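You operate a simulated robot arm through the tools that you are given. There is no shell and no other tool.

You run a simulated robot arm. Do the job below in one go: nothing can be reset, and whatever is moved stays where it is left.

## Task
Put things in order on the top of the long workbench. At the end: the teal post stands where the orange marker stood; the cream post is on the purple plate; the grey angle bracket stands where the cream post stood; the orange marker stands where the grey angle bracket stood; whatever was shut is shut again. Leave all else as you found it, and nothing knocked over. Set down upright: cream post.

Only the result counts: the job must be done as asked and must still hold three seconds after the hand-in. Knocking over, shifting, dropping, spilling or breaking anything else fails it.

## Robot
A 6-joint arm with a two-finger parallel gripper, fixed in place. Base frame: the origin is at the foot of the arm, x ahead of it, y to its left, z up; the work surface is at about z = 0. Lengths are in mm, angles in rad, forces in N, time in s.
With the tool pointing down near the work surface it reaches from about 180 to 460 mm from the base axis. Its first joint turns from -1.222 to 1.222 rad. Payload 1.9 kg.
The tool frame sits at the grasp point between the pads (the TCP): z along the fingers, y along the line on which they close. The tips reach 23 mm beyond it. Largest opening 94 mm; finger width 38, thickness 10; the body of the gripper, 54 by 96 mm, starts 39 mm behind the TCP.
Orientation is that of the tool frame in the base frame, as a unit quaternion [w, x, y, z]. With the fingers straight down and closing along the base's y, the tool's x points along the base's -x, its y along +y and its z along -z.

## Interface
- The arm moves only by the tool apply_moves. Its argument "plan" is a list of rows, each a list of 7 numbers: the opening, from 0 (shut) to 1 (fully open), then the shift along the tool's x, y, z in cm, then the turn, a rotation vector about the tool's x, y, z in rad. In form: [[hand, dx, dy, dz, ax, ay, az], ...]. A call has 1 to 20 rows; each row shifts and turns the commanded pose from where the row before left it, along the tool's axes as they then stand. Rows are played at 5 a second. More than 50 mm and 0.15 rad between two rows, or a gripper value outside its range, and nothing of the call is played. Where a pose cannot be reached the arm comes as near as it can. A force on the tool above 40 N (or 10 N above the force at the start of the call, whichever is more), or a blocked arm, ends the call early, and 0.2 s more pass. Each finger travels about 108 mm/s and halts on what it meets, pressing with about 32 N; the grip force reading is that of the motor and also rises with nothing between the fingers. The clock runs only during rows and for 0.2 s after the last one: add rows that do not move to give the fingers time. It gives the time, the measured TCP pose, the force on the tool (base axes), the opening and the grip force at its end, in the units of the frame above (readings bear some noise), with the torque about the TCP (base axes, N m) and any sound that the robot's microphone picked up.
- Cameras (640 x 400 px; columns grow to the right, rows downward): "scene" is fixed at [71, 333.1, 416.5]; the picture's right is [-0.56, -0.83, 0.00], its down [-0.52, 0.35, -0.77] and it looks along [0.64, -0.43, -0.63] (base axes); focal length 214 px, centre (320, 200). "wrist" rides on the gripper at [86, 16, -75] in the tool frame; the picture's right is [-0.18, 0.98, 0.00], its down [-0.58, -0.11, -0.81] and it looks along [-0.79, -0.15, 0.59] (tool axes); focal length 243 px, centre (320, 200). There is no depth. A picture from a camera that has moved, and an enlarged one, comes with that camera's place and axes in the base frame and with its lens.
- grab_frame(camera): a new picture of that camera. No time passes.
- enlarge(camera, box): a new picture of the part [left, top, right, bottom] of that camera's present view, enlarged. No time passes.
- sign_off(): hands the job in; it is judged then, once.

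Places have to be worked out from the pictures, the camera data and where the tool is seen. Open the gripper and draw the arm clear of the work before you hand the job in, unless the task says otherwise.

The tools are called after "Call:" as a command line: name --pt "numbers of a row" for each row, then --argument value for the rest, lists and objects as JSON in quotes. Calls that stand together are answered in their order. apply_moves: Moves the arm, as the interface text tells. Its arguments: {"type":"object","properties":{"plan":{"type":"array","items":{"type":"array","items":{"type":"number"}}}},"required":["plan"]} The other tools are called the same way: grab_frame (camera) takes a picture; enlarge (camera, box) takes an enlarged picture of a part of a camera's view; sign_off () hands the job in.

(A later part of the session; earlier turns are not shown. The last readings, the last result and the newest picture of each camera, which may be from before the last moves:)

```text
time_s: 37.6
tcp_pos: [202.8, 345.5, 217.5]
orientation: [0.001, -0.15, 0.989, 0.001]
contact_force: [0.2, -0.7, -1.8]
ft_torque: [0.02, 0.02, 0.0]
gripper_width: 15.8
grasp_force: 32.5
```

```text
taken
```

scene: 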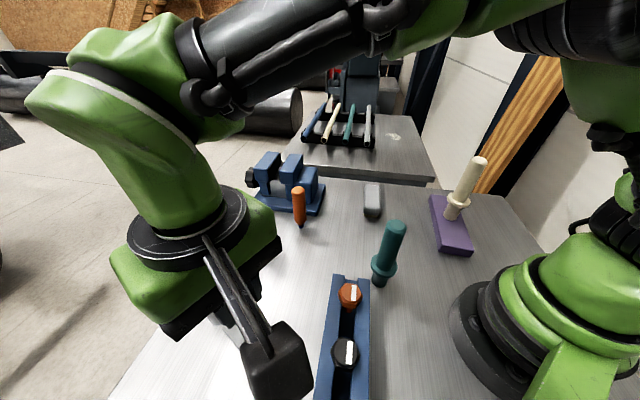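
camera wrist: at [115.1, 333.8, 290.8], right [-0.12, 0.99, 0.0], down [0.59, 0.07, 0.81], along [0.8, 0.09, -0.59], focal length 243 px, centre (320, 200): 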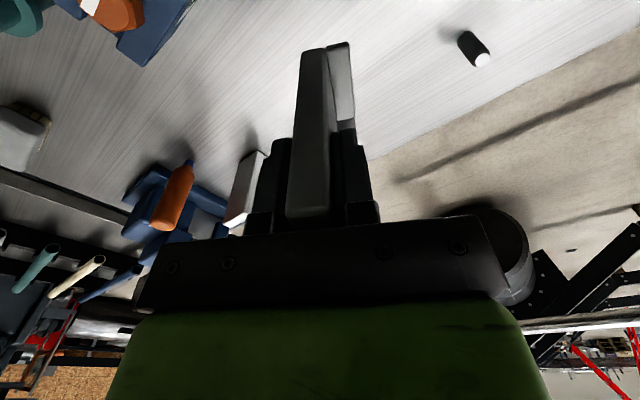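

I'm at the right place (203, 345). I lower to a few mm above the table.

Call:
apply_moves --pt "0 0 0 2.0 0 0 0" --pt "0 0 0 2.5 0 0 0" --pt "0 0 0 2.5 0 0 0" --pt "0 0 0 2.5 0 0 0" --pt "0 0 0 1.5 0 0 0" --pt "0 0 0 1.0 0 0 0" --pt "0 0 0 0.6 0 0 0" --pt "0 0 0 0 0 0 0"

Call:
grab_frame --camera "wrist"

Call:
grab_frame --camera "scene"

```text
time_s: 39.4
tcp_pos: [202.8, 344.2, 91.7]
orientation: [0.002, -0.15, 0.989, 0.001]
contact_force: [-0.3, -1.0, -2.1]
ft_torque: [-0.01, -0.02, -0.01]
gripper_width: 15.8
grasp_force: 32.5
```

```text
taken
camera wrist: at [115.2, 333.9, 165.0], right [-0.11, 0.99, 0.0], down [0.59, 0.07, 0.81], along [0.8, 0.09, -0.59], focal length 243 px, centre (320, 200)
```

wrist: 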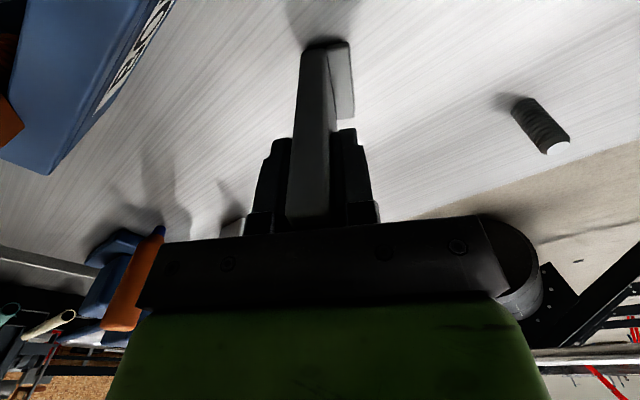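

```text
taken
```

scene: 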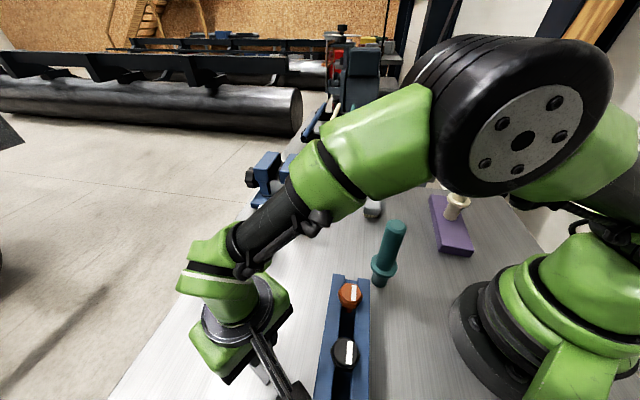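

About 4 mm remain. I lower in small steps and watch the force.

Call:
apply_moves --pt "0 0 0 0.2 0 0 0" --pt "0 0 0 0.15 0 0 0" --pt "0 0 0 0 0 0 0"

```text
time_s: 40.2
tcp_pos: [202.7, 344.9, 87.8]
orientation: [0.001, -0.149, 0.989, 0.0]
contact_force: [0.5, 0.3, -2.0]
ft_torque: [-0.01, 0.04, 0.07]
gripper_width: 16.0
grasp_force: 32.0
```

Call:
apply_moves --pt "0 0 0 0.1 0 0 0" --pt "0 0 0 0 0 0 0"

```text
time_s: 40.8
tcp_pos: [201.1, 342.9, 86.6]
orientation: [0.001, -0.149, 0.989, 0.001]
contact_force: [0.1, 0.4, -2.2]
ft_torque: [0.0, -0.03, 0.0]
gripper_width: 15.7
grasp_force: 32.0
```

No contact yet (still about -2 N). I go another 1 mm.

Call:
apply_moves --pt "0 0 0 0.1 0 0 0" --pt "0 0 0 0 0 0 0"

```text
time_s: 41.4
tcp_pos: [202.3, 344.8, 87.1]
orientation: [0.001, -0.148, 0.989, 0.001]
contact_force: [-6.1, -4.9, 17.5]
ft_torque: [-0.39, 0.44, -0.02]
gripper_width: 15.8
grasp_force: 32.1
```

Contact at 17.5 N. I relieve slightly and then open the fingers.

Call:
apply_moves --pt "0 0 0 -0.08 0 0 0" --pt "0 0 0 0 0 0 0"

```text
time_s: 42.0
tcp_pos: [202.5, 344.1, 86.6]
orientation: [0.001, -0.15, 0.989, 0.001]
contact_force: [0.3, 2.1, 2.5]
ft_torque: [0.1, 0.11, -0.05]
gripper_width: 15.8
grasp_force: 31.8
```

Call:
apply_moves --pt "0.25 0 0 0 0 0 0" --pt "0.25 0 0 0 0 0 0" --pt "0.5 0 0 0 0 0 0" --pt "0.5 0 0 0 0 0 0"

Call:
grab_frame --camera "wrist"

```text
time_s: 43.0
tcp_pos: [203.3, 344.8, 86.5]
orientation: [0.001, -0.15, 0.989, 0.001]
contact_force: [0.3, -0.2, -0.5]
ft_torque: [-0.01, -0.03, 0.02]
gripper_width: 47.3
grasp_force: 0.2
```

```text
taken
camera wrist: at [115.2, 333.5, 160.4], right [-0.11, 0.99, 0.0], down [0.59, 0.07, 0.81], along [0.8, 0.09, -0.59], focal length 243 px, centre (320, 200)
```

wrist: 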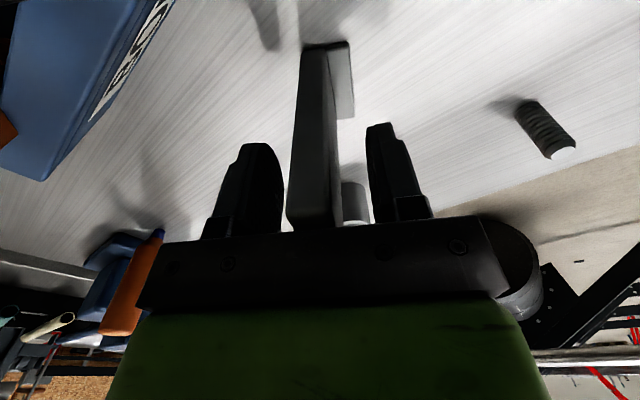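

The bracket stands free. I lift straight up away from it.

Call:
apply_moves --pt "0.5 0 0 -1.0 0 0 0" --pt "0.5 0 0 -2.0 0 0 0" --pt "0.5 0 0 -3.0 0 0 0" --pt "0.5 0 0 -3.0 0 0 0" --pt "0.5 0 0 -3.0 0 0 0" --pt "0.5 0 0 -3.0 0 0 0" --pt "0.5 0 0 0 0 0 0"

Call:
grab_frame --camera "wrist"

Call:
grab_frame --camera "scene"

```text
time_s: 44.6
tcp_pos: [202.9, 343.2, 234.7]
orientation: [0.001, -0.149, 0.989, 0.001]
contact_force: [0.6, -0.5, -0.1]
ft_torque: [-0.03, 0.01, 0.01]
gripper_width: 47.1
grasp_force: 0.0
```

```text
taken
camera wrist: at [115.5, 333.2, 308.5], right [-0.11, 0.99, 0.0], down [0.59, 0.07, 0.81], along [0.8, 0.09, -0.59], focal length 243 px, centre (320, 200)
```

wrist: 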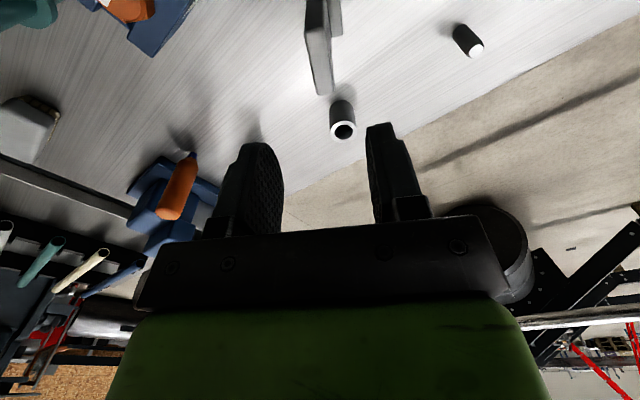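

```text
taken
```

scene: 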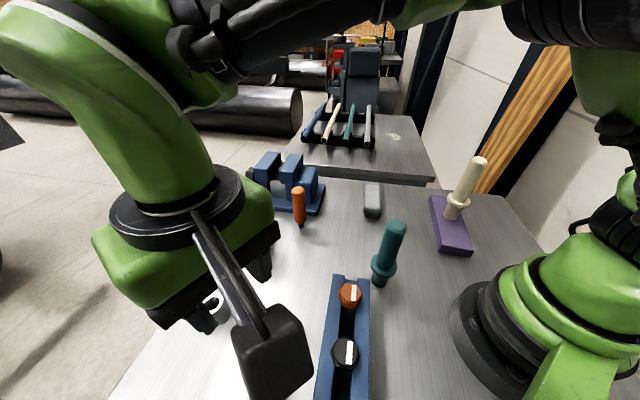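

The bracket stands at the cream post's old place. Next I move above the marker, turning to ψ≈-0.735 so the fingers will close parallel to the vice's front edge.

Call:
apply_moves --pt "0.7 -1.93 -3.115 0 0 0 0" --pt "0.7 -1.93 -3.115 0 0 0 0" --pt "0.7 -1.93 -3.115 0 0 0 0" --pt "0.7 -1.93 -3.115 0 0 0 0" --pt "0.7 -1.93 -3.115 0 0 0 0" --pt "0.7 -1.93 -3.115 0 0 0 0" --pt "0.7 -1.93 -3.115 0 0 0 0" --pt "0.7 -1.93 -3.115 0 0 0 0" --pt "0.7 0 0 0 0 0 0.1294" --pt "0.7 0 0 0 0 0 0.1294" --pt "0.7 0 0 0 0 0 0.1294" --pt "0.7 0 0 0 0 0 0.1294" --pt "0.7 0 0 0 0 0 0.1294" --pt "0.7 0 0 0 0 0 0.1294" --pt "0.7 0 0 0 0 0 0.1294" --pt "0.7 0 0 0 0 0 0.1294" --pt "0.7 0 0 0 0 0 0" --pt "0.7 0 0 0 0 0 0"

Call:
grab_frame --camera "wrist"

Call:
grab_frame --camera "scene"

```text
time_s: 48.4
tcp_pos: [418.1, 152.0, 234.5]
orientation: [0.0, 0.36, 0.933, 0.001]
contact_force: [-0.5, 0.4, 0.2]
ft_torque: [-0.02, 0.01, 0.0]
gripper_width: 65.6
grasp_force: 0.0
out of reach, approached as far as the arm can: row 8
```

```text
taken
camera wrist: at [365.7, 221.4, 308.6], right [0.8, 0.6, 0.0], down [0.36, -0.47, 0.81], along [0.49, -0.64, -0.59], focal length 243 px, centre (320, 200)
```

wrist: 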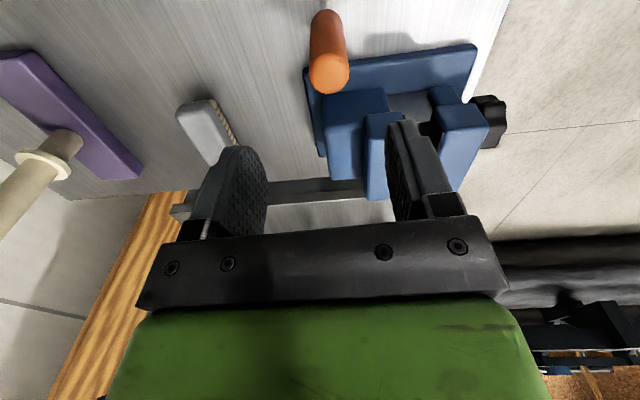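

```text
taken
```

scene: 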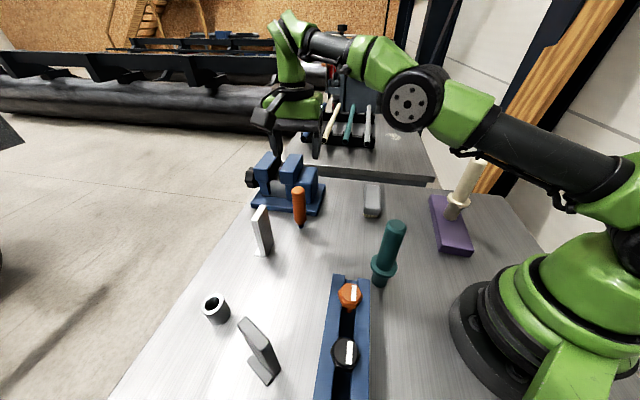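

At this height the reach tops out near r=445. I enlarge the marker and vice views to refine positions.

Call:
enlarge --camera "wrist" --box '[240, 0, 440, 125]'

Call:
enlarge --camera "scene" --box '[235, 140, 335, 240]'

Call:
enlarge --camera "scene" --box '[200, 280, 340, 400]'

```text
3.20 times, centred on (340, 62) of wrist
camera zoom: at [365.7, 221.4, 308.6], right [0.8, 0.6, 0.0], down [0.36, -0.47, 0.81], along [0.49, -0.64, -0.59], focal length 776 px, centre (256, 640)
```

zoom: 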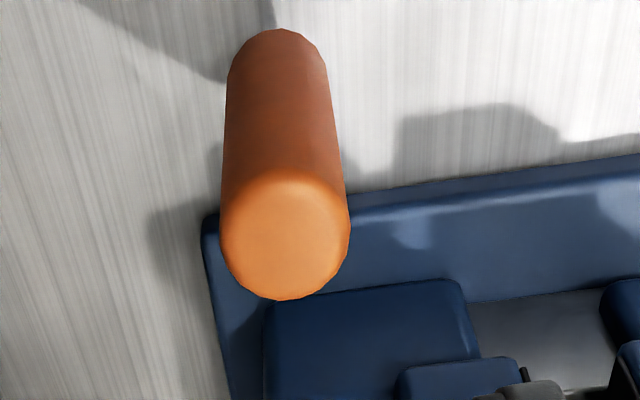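

```text
4.00 times, centred on (285, 190) of scene
camera zoom: at [71.0, 333.1, 416.5], right [-0.56, -0.83, 0.0], down [-0.52, 0.35, -0.77], along [0.64, -0.43, -0.63], focal length 858 px, centre (460, 240)
```

zoom: 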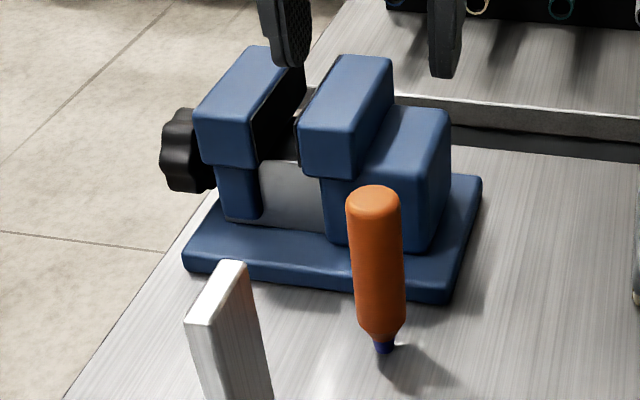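

```text
3.33 times, centred on (270, 340) of scene
camera zoom: at [71.0, 333.1, 416.5], right [-0.56, -0.83, 0.0], down [-0.52, 0.35, -0.77], along [0.64, -0.43, -0.63], focal length 715 px, centre (487, -267)
```

zoom: 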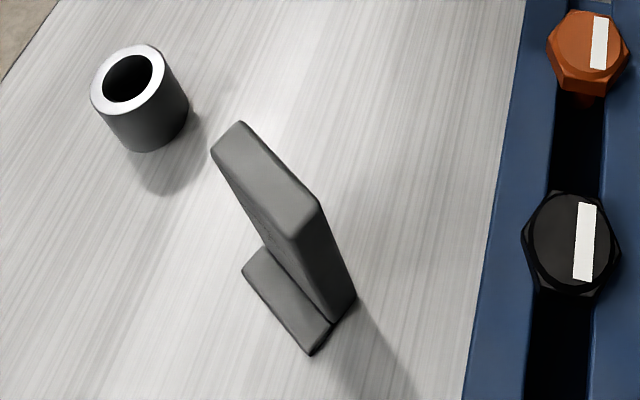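

The marker is at about (427.5, 151), 118 mm tall, 31 mm across, standing on its small tip. I come down to z≈160, still above it, where reach is better, and check.

Call:
apply_moves --pt "0.7 0 0 2.5 0 0 0" --pt "0.7 0 0 2.5 0 0 0" --pt "0.7 0 0 2.5 0 0 0" --pt "0.7 0 0 0 0 0 0" --pt "0.7 0 0 0 0 0 0"

Call:
grab_frame --camera "wrist"

```text
time_s: 49.6
tcp_pos: [419.6, 150.0, 159.8]
orientation: [0.001, 0.359, 0.933, 0.001]
contact_force: [-0.4, -0.1, 0.3]
ft_torque: [-0.01, -0.01, -0.01]
gripper_width: 65.8
grasp_force: 0.1
```

```text
taken
camera wrist: at [365.7, 219.6, 233.9], right [0.8, 0.61, 0.0], down [0.36, -0.47, 0.81], along [0.49, -0.64, -0.59], focal length 243 px, centre (320, 200)
```

wrist: 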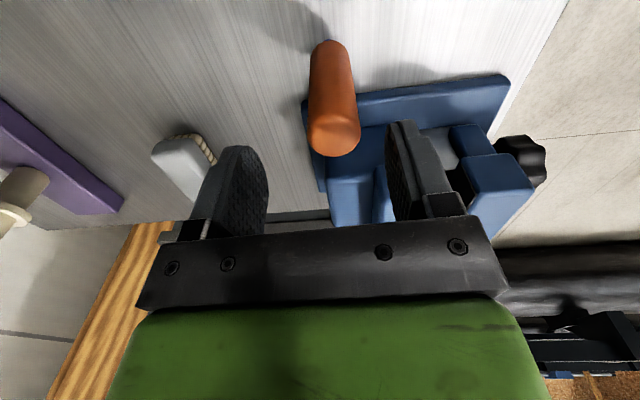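

The marker is about 8 mm ahead and 7 mm to the side of the current pose in the tool frame. I try that shift at this height and see whether it's reached.

Call:
apply_moves --pt "0.7 -0.8 0.71 0 0 0 0" --pt "0.7 0 0 0 0 0 0" --pt "0.7 0 0 0 0 0 0"

Call:
enlarge --camera "wrist" --box '[220, 0, 420, 200]'

```text
time_s: 50.4
tcp_pos: [430.6, 149.8, 160.9]
orientation: [0.001, 0.359, 0.933, 0.001]
contact_force: [0.2, -0.6, -0.3]
ft_torque: [0.01, -0.04, 0.0]
gripper_width: 66.1
grasp_force: 0.1
```

```text
2.00 times, centred on (320, 100) of wrist
camera zoom: at [376.8, 219.6, 234.7], right [0.8, 0.61, 0.0], down [0.36, -0.47, 0.81], along [0.49, -0.64, -0.59], focal length 485 px, centre (320, 400)
```

zoom: 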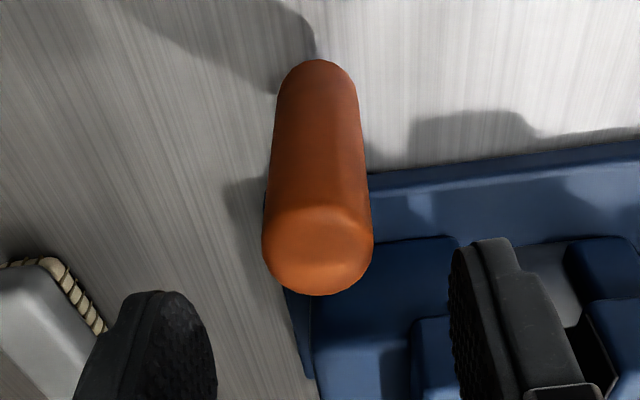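

Reached, and the marker top is right where it should be (320, 249). I descend to z≈88.

Call:
apply_moves --pt "0.7 0 0 2.0 0 0 0" --pt "0.7 0 0 2.0 0 0 0" --pt "0.7 0 0 2.0 0 0 0" --pt "0.7 0 0 1.2 0 0 0" --pt "0.7 0 0 0 0 0 0"

Call:
grab_frame --camera "wrist"

Call:
grab_frame --camera "scene"

```text
time_s: 51.6
tcp_pos: [428.9, 152.8, 87.7]
orientation: [0.001, 0.36, 0.933, 0.001]
contact_force: [-0.5, 0.0, -0.7]
ft_torque: [0.01, 0.01, 0.0]
gripper_width: 65.7
grasp_force: 0.0
```

```text
taken
camera wrist: at [375.4, 221.6, 161.6], right [0.8, 0.61, 0.0], down [0.36, -0.47, 0.81], along [0.49, -0.64, -0.59], focal length 243 px, centre (320, 200)
```

wrist: 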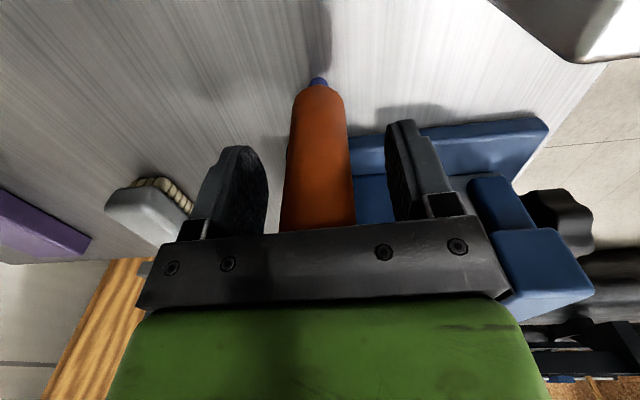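

```text
taken
```

scene: 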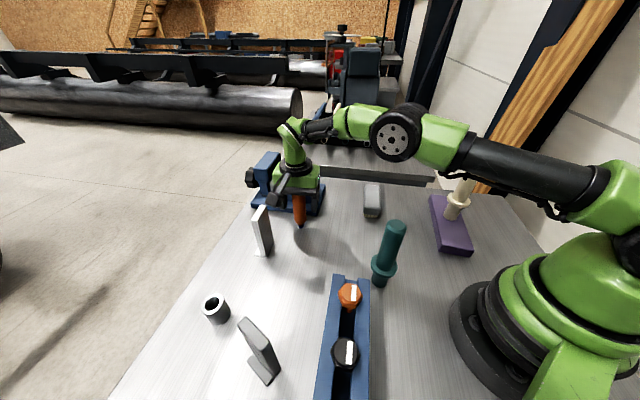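

The marker is centred at 320 px between the fingers. I close.

Call:
apply_moves --pt "0 0 0 0 0 0 0" --pt "0 0 0 0 0 0 0" --pt "0 0 0 0 0 0 0" --pt "0 0 0 0 0 0 0"

Call:
grab_frame --camera "wrist"

```text
time_s: 52.6
tcp_pos: [429.2, 151.4, 88.9]
orientation: [0.0, 0.36, 0.933, 0.002]
contact_force: [-0.1, 0.2, -0.6]
ft_torque: [0.04, 0.04, 0.01]
gripper_width: 30.5
grasp_force: 32.1
```

```text
taken
camera wrist: at [375.4, 221.5, 161.8], right [0.8, 0.61, 0.0], down [0.36, -0.47, 0.81], along [0.49, -0.64, -0.59], focal length 243 px, centre (320, 200)
```

wrist: 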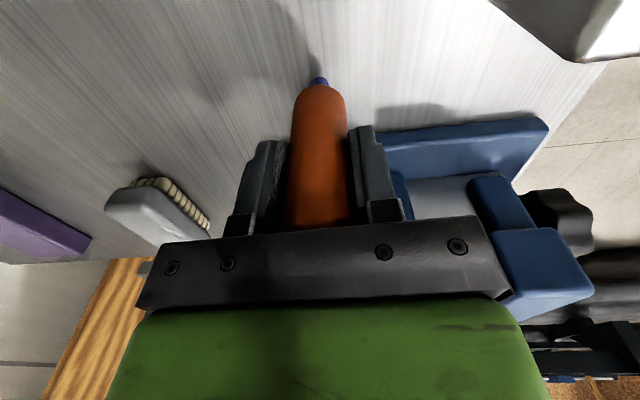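

Gripped at 30.5 mm. I lift 60 mm straight up and check.

Call:
apply_moves --pt "0 0 0 -0.5 0 0 0" --pt "0 0 0 -1.0 0 0 0" --pt "0 0 0 -1.5 0 0 0" --pt "0 0 0 -1.5 0 0 0" --pt "0 0 0 -1.5 0 0 0" --pt "0 0 0 0 0 0 0"

Call:
grab_frame --camera "wrist"

Call:
grab_frame --camera "scene"

```text
time_s: 54.0
tcp_pos: [429.7, 151.1, 146.4]
orientation: [0.001, 0.359, 0.933, 0.001]
contact_force: [-0.4, -0.2, -0.3]
ft_torque: [0.01, -0.03, -0.03]
gripper_width: 30.7
grasp_force: 31.8
```

```text
taken
camera wrist: at [376.8, 221.5, 221.1], right [0.8, 0.61, 0.0], down [0.36, -0.47, 0.81], along [0.49, -0.64, -0.59], focal length 243 px, centre (320, 200)
```

wrist: 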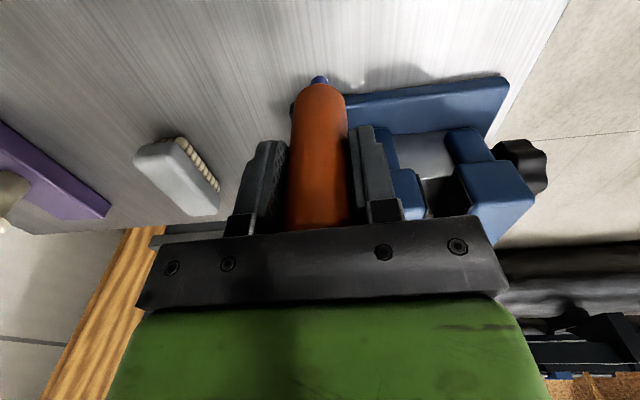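

```text
taken
```

scene: 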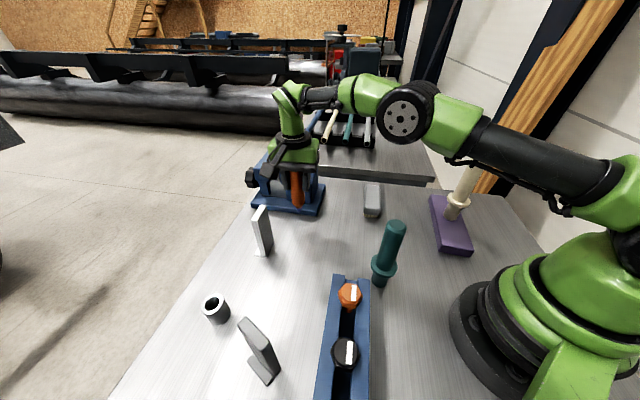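

The marker came up with the gripper. I carry it to above the bracket's original place (about 293, 93.5).

Call:
apply_moves --pt "0 0.6 -1.3 -0.5 0 0 0" --pt "0 1.248 -2.684 -1.0 0 0 0" --pt "0 1.248 -2.684 -0.5 0 0 0" --pt "0 1.248 -2.684 0 0 0 0" --pt "0 1.248 -2.684 0 0 0 0" --pt "0 0.648 -1.384 0 0 0 0" --pt "0 0 0 0 0 0 0" --pt "0 0 0 0 0 0 0"

Call:
grab_frame --camera "wrist"

Call:
grab_frame --camera "scene"

```text
time_s: 55.8
tcp_pos: [294.2, 94.9, 168.8]
orientation: [0.001, 0.36, 0.933, 0.001]
contact_force: [-0.8, 0.2, -0.6]
ft_torque: [0.07, 0.02, 0.03]
gripper_width: 30.2
grasp_force: 31.6
```

```text
taken
camera wrist: at [240.2, 164.6, 241.9], right [0.8, 0.61, 0.0], down [0.36, -0.47, 0.81], along [0.49, -0.64, -0.59], focal length 243 px, centre (320, 200)
```

wrist: 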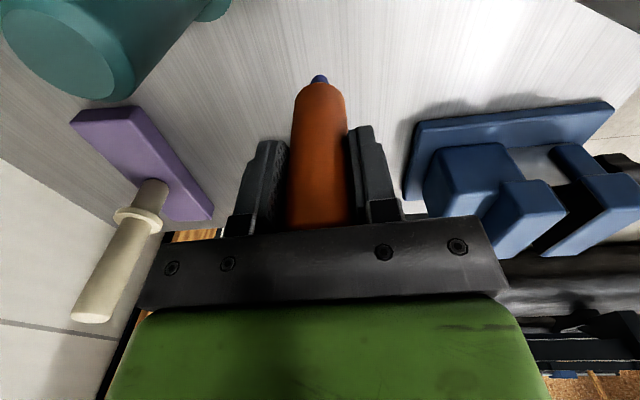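

```text
taken
```

scene: 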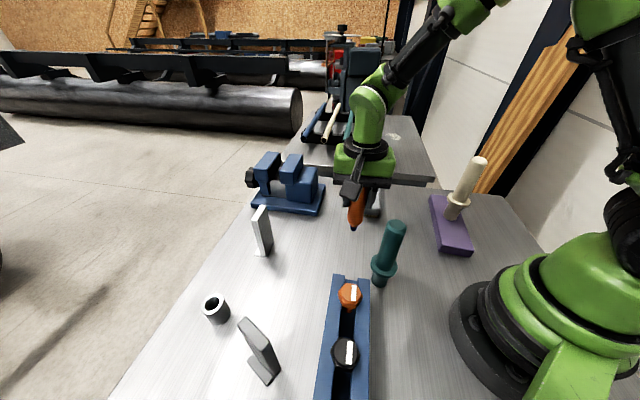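

Placed over (294, 95). I lower to a few mm above the table.

Call:
apply_moves --pt "0 0 0 2.0 0 0 0" --pt "0 0 0 2.0 0 0 0" --pt "0 0 0 2.0 0 0 0" --pt "0 0 0 1.0 0 0 0" --pt "0 0 0 0.5 0 0 0" --pt "0 0 0 0 0 0 0" --pt "0 0 0 0 0 0 0"

Call:
enlarge --camera "scene" --box '[320, 150, 420, 270]'

```text
time_s: 57.4
tcp_pos: [293.8, 95.4, 92.9]
orientation: [0.0, 0.36, 0.933, 0.0]
contact_force: [0.1, -0.2, -0.7]
ft_torque: [0.02, -0.02, 0.0]
gripper_width: 30.7
grasp_force: 31.9
```

```text
3.33 times, centred on (370, 210) of scene
camera zoom: at [71.0, 333.1, 416.5], right [-0.56, -0.83, 0.0], down [-0.52, 0.35, -0.77], along [0.64, -0.43, -0.63], focal length 715 px, centre (153, 167)
```

zoom: 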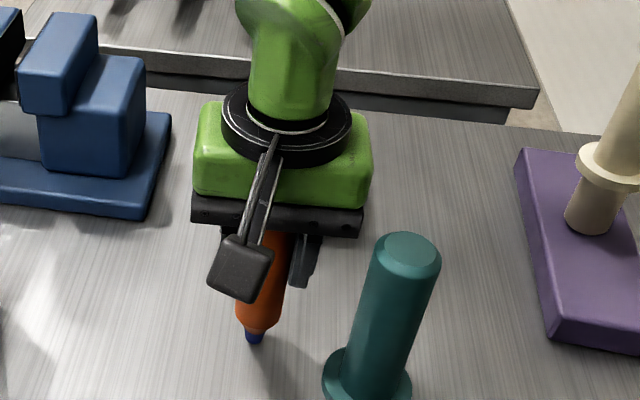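

I lower a couple of mm at a time until there is contact.

Call:
apply_moves --pt "0 0 0 0.2 0 0 0" --pt "0 0 0 0.1 0 0 0" --pt "0 0 0 0 0 0 0"

```text
time_s: 58.2
tcp_pos: [294.4, 94.2, 89.4]
orientation: [0.001, 0.36, 0.933, 0.002]
contact_force: [-0.8, -0.4, 21.9]
ft_torque: [-0.06, 0.0, 0.02]
gripper_width: 30.2
grasp_force: 32.5
```

Contact at 22 N with hardly any torque, so it's square on its tip. I relieve most of it.

Call:
apply_moves --pt "0 0 0 -0.08 0 0 0" --pt "0 0 0 0 0 0 0"

```text
time_s: 58.8
tcp_pos: [294.8, 94.0, 90.3]
orientation: [-0.001, 0.36, 0.933, 0.0]
contact_force: [0.2, -0.5, -1.3]
ft_torque: [0.01, -0.01, 0.03]
gripper_width: 30.2
grasp_force: 31.8
```

That may be just off the surface, so I go down 0.4 mm for light contact.

Call:
apply_moves --pt "0 0 0 0.04 0 0 0" --pt "0 0 0 0 0 0 0"

```text
time_s: 59.4
tcp_pos: [293.4, 93.9, 89.2]
orientation: [0.0, 0.359, 0.933, 0.0]
contact_force: [0.2, -0.5, -0.4]
ft_torque: [-0.02, 0.01, -0.01]
gripper_width: 30.5
grasp_force: 32.3
```

Call:
apply_moves --pt "0 0 0 0.02 0 0 0" --pt "0 0 0 0 0 0 0"

```text
time_s: 60.0
tcp_pos: [294.0, 96.0, 90.5]
orientation: [0.0, 0.359, 0.933, 0.0]
contact_force: [0.8, -0.1, -1.4]
ft_torque: [0.03, 0.01, 0.0]
gripper_width: 30.4
grasp_force: 32.0
```

Call:
apply_moves --pt "0 0 0 0.04 0 0 0" --pt "0 0 0 0 0 0 0"

```text
time_s: 60.6
tcp_pos: [293.8, 94.5, 90.3]
orientation: [0.0, 0.36, 0.933, 0.001]
contact_force: [0.0, 0.6, 0.9]
ft_torque: [0.03, 0.01, 0.01]
gripper_width: 30.5
grasp_force: 31.8
```

Call:
apply_moves --pt "0 0 0 0.04 0 0 0" --pt "0 0 0 0 0 0 0"

```text
time_s: 61.2
tcp_pos: [294.2, 94.1, 90.1]
orientation: [0.001, 0.36, 0.933, 0.001]
contact_force: [-4.4, 1.2, 20.7]
ft_torque: [0.07, 0.37, 0.01]
gripper_width: 30.3
grasp_force: 31.9
```

Call:
apply_moves --pt "0 0 0 -0.03 0 0 0" --pt "0 0 0 0 0 0 0" --pt "0 0 0 0 0 0 0"

Call:
grab_frame --camera "wrist"

Call:
enlarge --camera "scene" --box '[320, 180, 400, 250]'

```text
time_s: 62.0
tcp_pos: [293.8, 94.3, 89.0]
orientation: [0.001, 0.359, 0.933, 0.001]
contact_force: [1.0, -2.3, 20.6]
ft_torque: [-0.19, -0.12, 0.04]
gripper_width: 30.4
grasp_force: 32.0
```

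```text
taken
camera wrist: at [240.4, 164.3, 163.0], right [0.8, 0.61, 0.0], down [0.36, -0.47, 0.81], along [0.49, -0.64, -0.59], focal length 243 px, centre (320, 200)
```

wrist: 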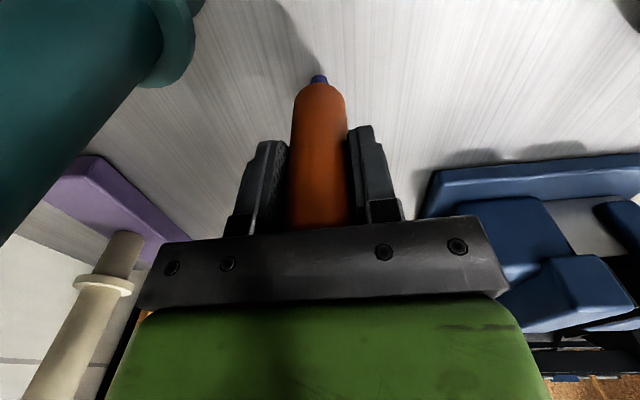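

```text
5.71 times, centred on (360, 215) of scene
camera zoom: at [70.9, 333.0, 416.6], right [-0.56, -0.83, 0.0], down [-0.52, 0.35, -0.77], along [0.64, -0.43, -0.63], focal length 1226 px, centre (91, 114)
```

zoom: 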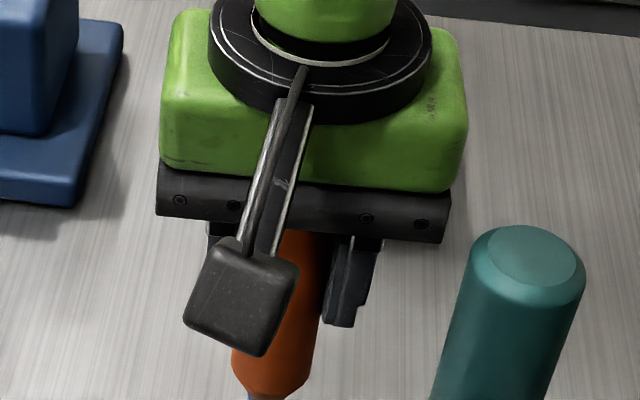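

Call:
apply_moves --pt "0 0 0 -0.03 0 0 0" --pt "0 0 0 0 0 0 0" --pt "0 0 0 0 0 0 0"

```text
time_s: 62.8
tcp_pos: [294.2, 94.2, 89.3]
orientation: [0.0, 0.359, 0.933, 0.001]
contact_force: [2.4, 0.8, 6.5]
ft_torque: [0.09, -0.1, -0.03]
gripper_width: 30.2
grasp_force: 32.3
```

Light contact at 6.5 N. I open the fingers.

Call:
apply_moves --pt "0.4 0 0 0 0 0 0" --pt "0.4 0 0 0 0 0 0" --pt "0.7 0 0 0 0 0 0" --pt "0.7 0 0 0 0 0 0"

Call:
grab_frame --camera "wrist"

Call:
enlarge --camera "scene" --box '[320, 150, 420, 270]'

```text
time_s: 63.8
tcp_pos: [293.2, 94.5, 89.7]
orientation: [0.0, 0.359, 0.933, 0.001]
contact_force: [-0.6, -0.1, -0.8]
ft_torque: [0.0, 0.0, 0.01]
gripper_width: 65.7
grasp_force: 0.1
```

```text
taken
camera wrist: at [240.7, 164.3, 163.3], right [0.8, 0.61, 0.0], down [0.36, -0.47, 0.81], along [0.49, -0.64, -0.59], focal length 243 px, centre (320, 200)
```

wrist: 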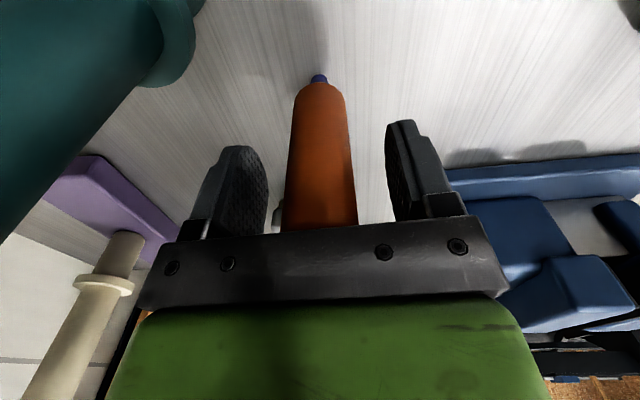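

```text
3.33 times, centred on (370, 210) of scene
camera zoom: at [71.0, 333.1, 416.5], right [-0.56, -0.83, 0.0], down [-0.52, 0.35, -0.77], along [0.64, -0.43, -0.63], focal length 715 px, centre (153, 167)
```

zoom: 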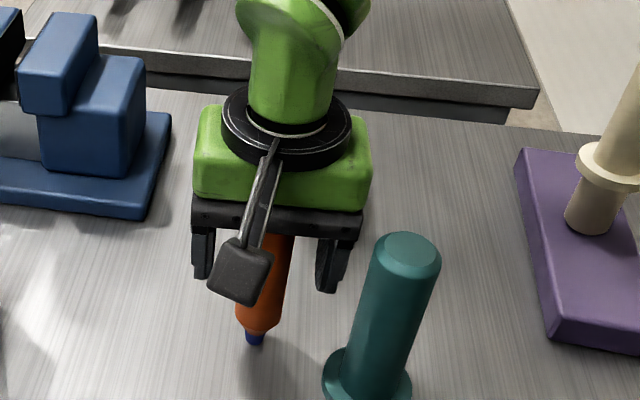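

The marker stands free at the bracket's old place. I lift straight up, then move above the teal post keeping this yaw.

Call:
apply_moves --pt "0.7 0 0 -1.0 0 0 0" --pt "0.7 0 0 -2.0 0 0 0" --pt "0.7 0 0 -3.0 0 0 0" --pt "0.7 0 0 -3.0 0 0 0" --pt "0.7 0 0 -3.0 0 0 0" --pt "0.7 0 0 -3.0 0 0 0" --pt "0.7 2.42 -2.03 0 0 0 0" --pt "0.7 2.42 -2.03 0 0 0 0" --pt "0.7 2.42 -2.03 0 0 0 0" --pt "0.7 0 0 0 0 0 0" --pt "0.7 0 0 0 0 0 0"

Call:
grab_frame --camera "wrist"

Call:
grab_frame --camera "scene"

```text
time_s: 66.2
tcp_pos: [199.7, 99.7, 237.3]
orientation: [0.0, 0.359, 0.933, 0.001]
contact_force: [0.7, -0.8, -0.2]
ft_torque: [0.01, -0.01, 0.02]
gripper_width: 66.0
grasp_force: 0.1
```

```text
taken
camera wrist: at [146.5, 168.6, 311.1], right [0.8, 0.61, 0.0], down [0.36, -0.47, 0.81], along [0.49, -0.64, -0.59], focal length 243 px, centre (320, 200)
```

wrist: 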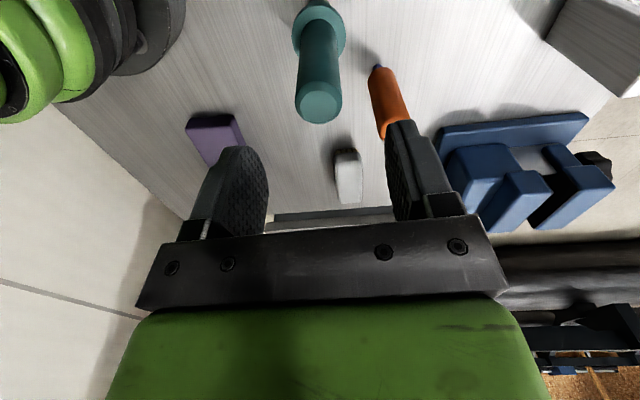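

```text
taken
```

scene: 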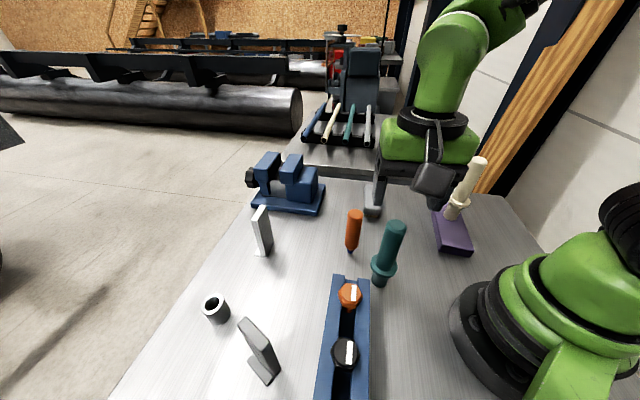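

Everything is standing. I enlarge the teal post in the wrist view to centre on it.

Call:
enlarge --camera "wrist" --box '[240, 0, 400, 130]'

Call:
enlarge --camera "scene" --box '[320, 190, 420, 300]'

```text
3.08 times, centred on (320, 65) of wrist
camera zoom: at [146.5, 168.6, 311.1], right [0.8, 0.61, 0.0], down [0.36, -0.47, 0.81], along [0.49, -0.64, -0.59], focal length 746 px, centre (320, 615)
```

zoom: 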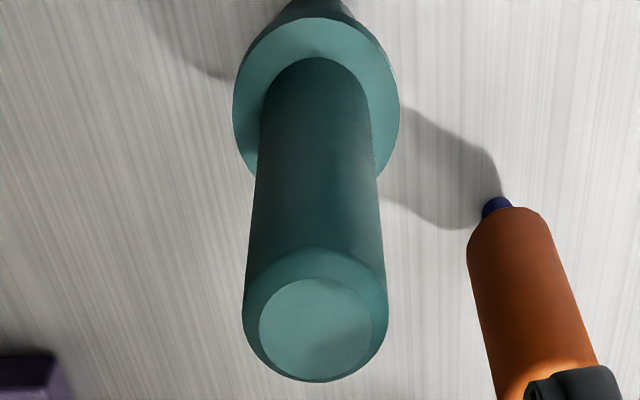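

```text
3.64 times, centred on (370, 245) of scene
camera zoom: at [71.0, 333.1, 416.5], right [-0.56, -0.83, 0.0], down [-0.52, 0.35, -0.77], along [0.64, -0.43, -0.63], focal length 780 px, centre (138, 36)
```

zoom: 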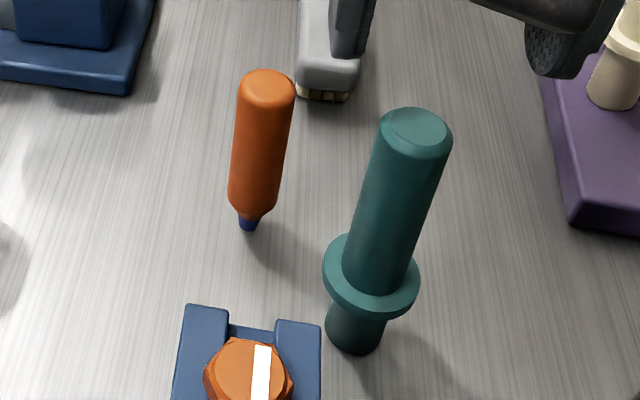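

The teal post is about 3 mm ahead of the TCP; I correct for that and descend to z≈142.5, as with the cream post.

Call:
apply_moves --pt "0.7 -0.3 -0.1 0 0 0 0" --pt "0.7 0 0 2.5 0 0 0" --pt "0.7 0 0 2.5 0 0 0" --pt "0.7 0 0 2.0 0 0 0" --pt "0.7 0 0 1.5 0 0 0" --pt "0.7 0 0 1.0 0 0 0" --pt "0.7 0 0 0 0 0 0"

Call:
grab_frame --camera "wrist"

Call:
grab_frame --camera "scene"

```text
time_s: 67.8
tcp_pos: [199.8, 95.8, 144.9]
orientation: [0.001, 0.359, 0.933, 0.0]
contact_force: [-0.1, -0.1, 0.8]
ft_torque: [0.0, -0.02, 0.01]
gripper_width: 66.0
grasp_force: 0.1
```

```text
taken
camera wrist: at [147.6, 165.5, 217.5], right [0.8, 0.61, 0.0], down [0.36, -0.47, 0.81], along [0.49, -0.64, -0.59], focal length 243 px, centre (320, 200)
```

wrist: 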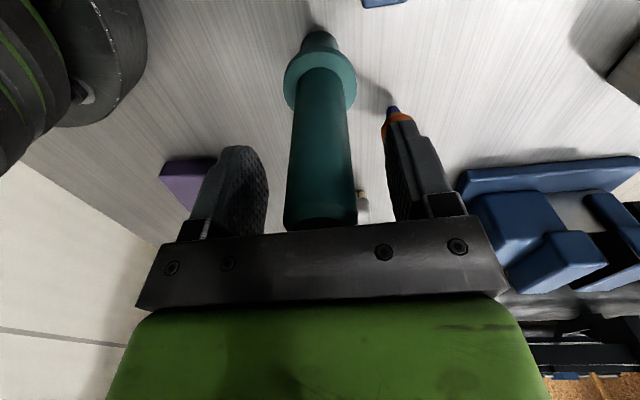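

```text
taken
```

scene: 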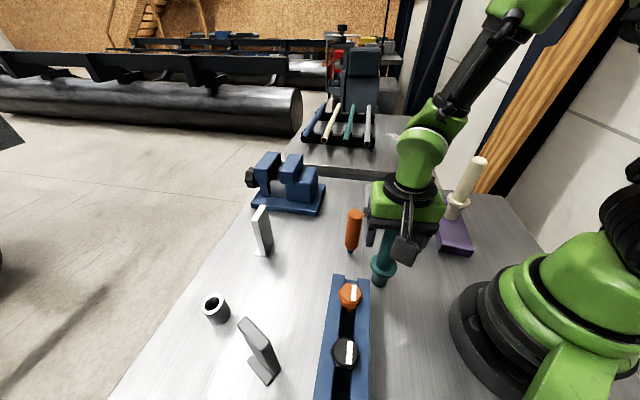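

Centred (about 321 px), clear of the marker. I close.

Call:
apply_moves --pt "0 0 0 0 0 0 0" --pt "0 0 0 0 0 0 0" --pt "0 0 0 0 0 0 0" --pt "0 0 0 0 0 0 0"

Call:
grab_frame --camera "wrist"

```text
time_s: 68.8
tcp_pos: [201.6, 96.1, 144.0]
orientation: [0.0, 0.359, 0.933, 0.001]
contact_force: [-0.2, -0.7, 0.3]
ft_torque: [-0.16, 0.06, -0.01]
gripper_width: 31.4
grasp_force: 31.5
```

```text
taken
camera wrist: at [147.7, 165.5, 217.7], right [0.8, 0.61, 0.0], down [0.36, -0.47, 0.81], along [0.49, -0.64, -0.59], focal length 243 px, centre (320, 200)
```

wrist: 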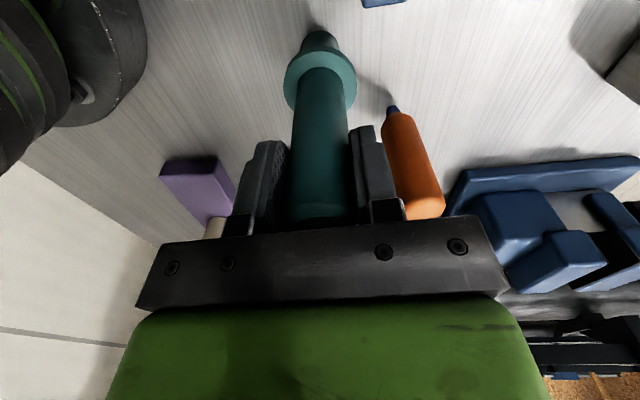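

Gripped at 31.4 mm. I lift the teal post high enough for its foot to clear the marker.

Call:
apply_moves --pt "0 0 0 -0.5 0 0 0" --pt "0 0 0 -1.0 0 0 0" --pt "0 0 0 -1.5 0 0 0" --pt "0 0 0 -2.5 0 0 0" --pt "0 0 0 -3.0 0 0 0" --pt "0 0 0 -3.0 0 0 0" --pt "0 0 0 -3.0 0 0 0" --pt "0 0 0 0 0 0 0"

Call:
grab_frame --camera "wrist"

Call:
grab_frame --camera "scene"

```text
time_s: 70.6
tcp_pos: [200.1, 96.8, 290.0]
orientation: [0.0, 0.359, 0.933, 0.001]
contact_force: [0.0, 0.0, -1.6]
ft_torque: [0.01, 0.03, -0.01]
gripper_width: 31.4
grasp_force: 31.9
```

```text
taken
camera wrist: at [147.3, 165.7, 364.5], right [0.8, 0.61, 0.0], down [0.36, -0.47, 0.81], along [0.49, -0.64, -0.59], focal length 243 px, centre (320, 200)
```

wrist: 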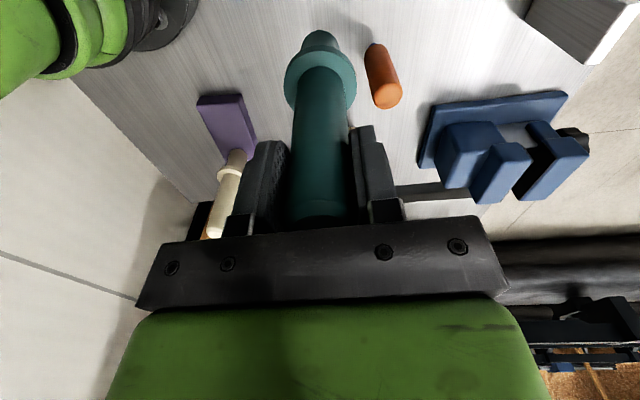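

```text
taken
```

scene: 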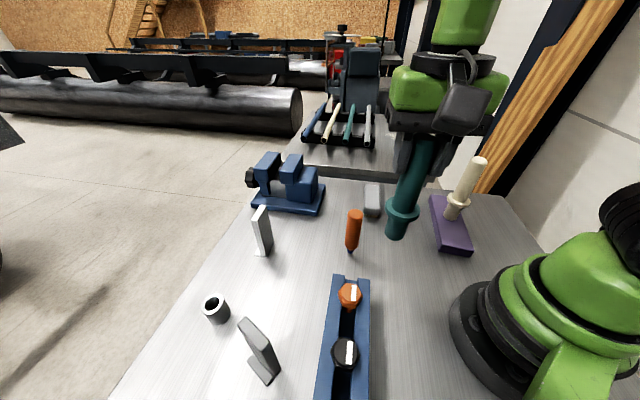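

The teal post is held with its foot near z≈147. I route it around the marker's +y side at this height to (360, 165).

Call:
apply_moves --pt "0 -0.33 2.78 0 0 0 0" --pt "0 -0.33 2.78 0 0 0 0" --pt "0 -0.33 2.78 0 0 0 0" --pt "0 -0.33 2.78 0 0 0 0" --pt "0 -1.963 1.557 0 0 0 0" --pt "0 -1.963 1.557 0 0 0 0" --pt "0 -1.963 1.557 0 0 0 0" --pt "0 0 0 0 0 0 0" --pt "0 0 0 0 0 0 0"

Call:
grab_frame --camera "wrist"

Call:
grab_frame --camera "scene"

```text
time_s: 72.6
tcp_pos: [359.8, 162.1, 292.6]
orientation: [0.001, 0.359, 0.933, 0.0]
contact_force: [-0.4, -0.1, -2.3]
ft_torque: [0.05, -0.04, 0.01]
gripper_width: 31.0
grasp_force: 31.9
```

```text
taken
camera wrist: at [306.7, 232.7, 365.7], right [0.8, 0.61, 0.0], down [0.36, -0.47, 0.81], along [0.49, -0.64, -0.59], focal length 243 px, centre (320, 200)
```

wrist: 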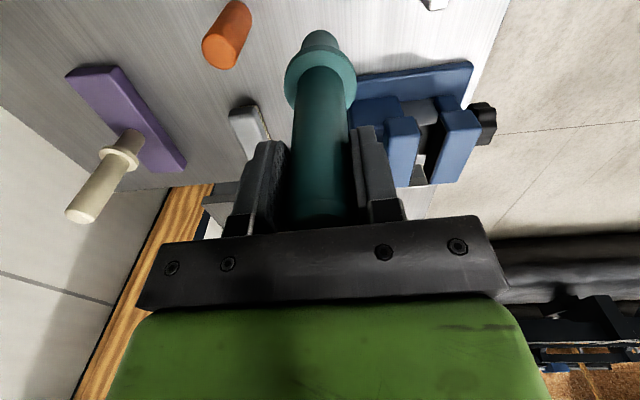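

```text
taken
```

scene: 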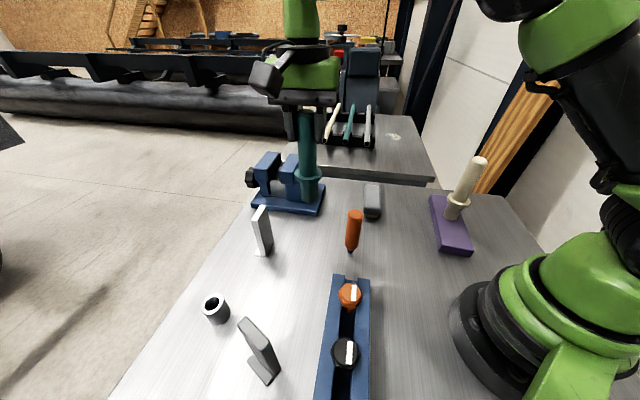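

I descend here to z≈166 (foot about 22 mm above the table), clear of the marker, white bracket and vice.

Call:
apply_moves --pt "0 0 0 2.0 0 0 0" --pt "0 0 0 2.5 0 0 0" --pt "0 0 0 2.5 0 0 0" --pt "0 0 0 2.5 0 0 0" --pt "0 0 0 2.0 0 0 0" --pt "0 0 0 1.0 0 0 0" --pt "0 0 0 0 0 0 0"

Call:
grab_frame --camera "wrist"

Call:
grab_frame --camera "scene"

```text
time_s: 74.2
tcp_pos: [360.1, 163.5, 163.7]
orientation: [0.001, 0.359, 0.933, 0.001]
contact_force: [0.3, -0.2, -1.6]
ft_torque: [0.02, 0.03, 0.0]
gripper_width: 31.3
grasp_force: 32.0
```

```text
taken
camera wrist: at [306.8, 233.0, 237.8], right [0.8, 0.61, 0.0], down [0.36, -0.47, 0.81], along [0.49, -0.64, -0.59], focal length 243 px, centre (320, 200)
```

wrist: 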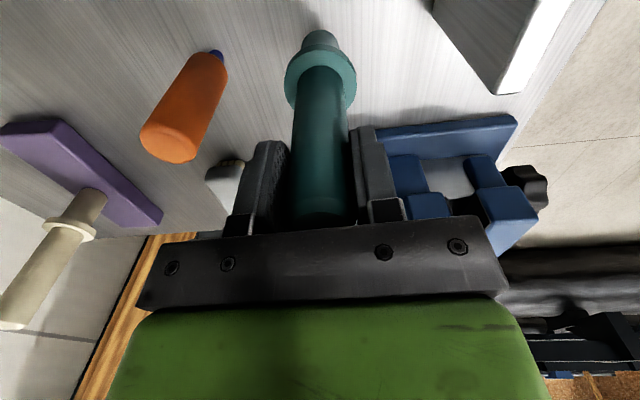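

```text
taken
```

scene: 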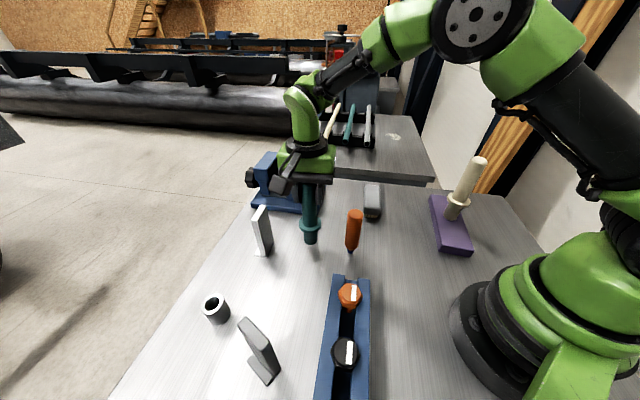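

Now I move outward to (429.5, 151), where the marker stood.

Call:
apply_moves --pt "0 -1.0 0.64 0 0 0 0" --pt "0 -1.66 1.05 0 0 0 0" --pt "0 -1.66 1.05 0 0 0 0" --pt "0 -1.65 1.05 0 0 0 0" --pt "0 0 0 0 0 0 0" --pt "0 0 0 0 0 0 0"

Call:
grab_frame --camera "wrist"

Call:
enlarge --camera "scene" --box '[235, 130, 365, 270]'

```text
time_s: 75.6
tcp_pos: [429.4, 152.5, 164.4]
orientation: [0.0, 0.359, 0.933, 0.001]
contact_force: [0.0, -0.9, -2.5]
ft_torque: [0.01, 0.03, 0.0]
gripper_width: 31.4
grasp_force: 32.0
```

```text
taken
camera wrist: at [375.9, 221.7, 237.4], right [0.8, 0.61, 0.0], down [0.36, -0.47, 0.81], along [0.49, -0.64, -0.59], focal length 243 px, centre (320, 200)
```

wrist: 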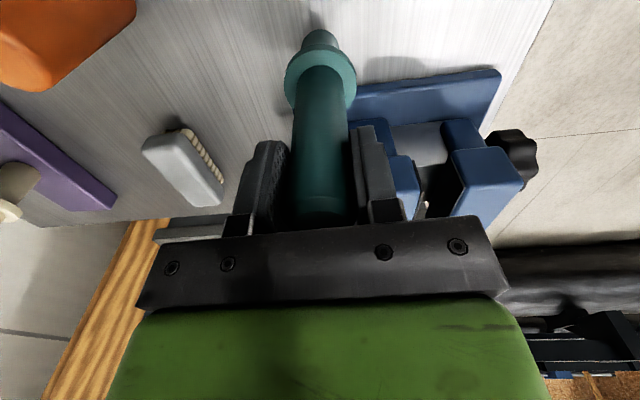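

```text
2.86 times, centred on (300, 200) of scene
camera zoom: at [71.0, 333.1, 416.5], right [-0.56, -0.83, 0.0], down [-0.52, 0.35, -0.77], along [0.64, -0.43, -0.63], focal length 613 px, centre (377, 200)
```

zoom: 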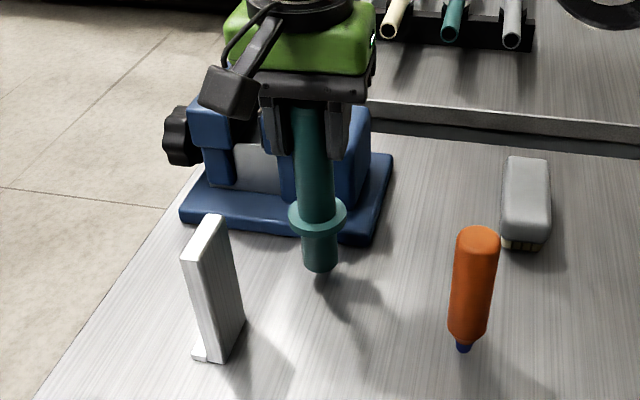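

I'm over the marker's old place with nothing in the way. I lower to just above contact.

Call:
apply_moves --pt "0 0 0 0.8 0 0 0" --pt "0 0 0 0.7 0 0 0" --pt "0 0 0 0.2 0 0 0" --pt "0 0 0 0 0 0 0" --pt "0 0 0 0 0 0 0"

```text
time_s: 76.8
tcp_pos: [428.8, 150.9, 146.8]
orientation: [0.001, 0.359, 0.933, 0.001]
contact_force: [0.4, 0.2, -2.4]
ft_torque: [0.0, 0.0, 0.02]
gripper_width: 31.2
grasp_force: 32.1
```

Call:
apply_moves --pt "0 0 0 0.15 0 0 0" --pt "0 0 0 0.1 0 0 0" --pt "0 0 0 0 0 0 0"

```text
time_s: 77.6
tcp_pos: [430.2, 153.4, 146.9]
orientation: [0.001, 0.359, 0.933, 0.002]
contact_force: [-3.1, -1.7, 22.3]
ft_torque: [-0.25, 0.39, 0.1]
gripper_width: 31.8
grasp_force: 32.0
```

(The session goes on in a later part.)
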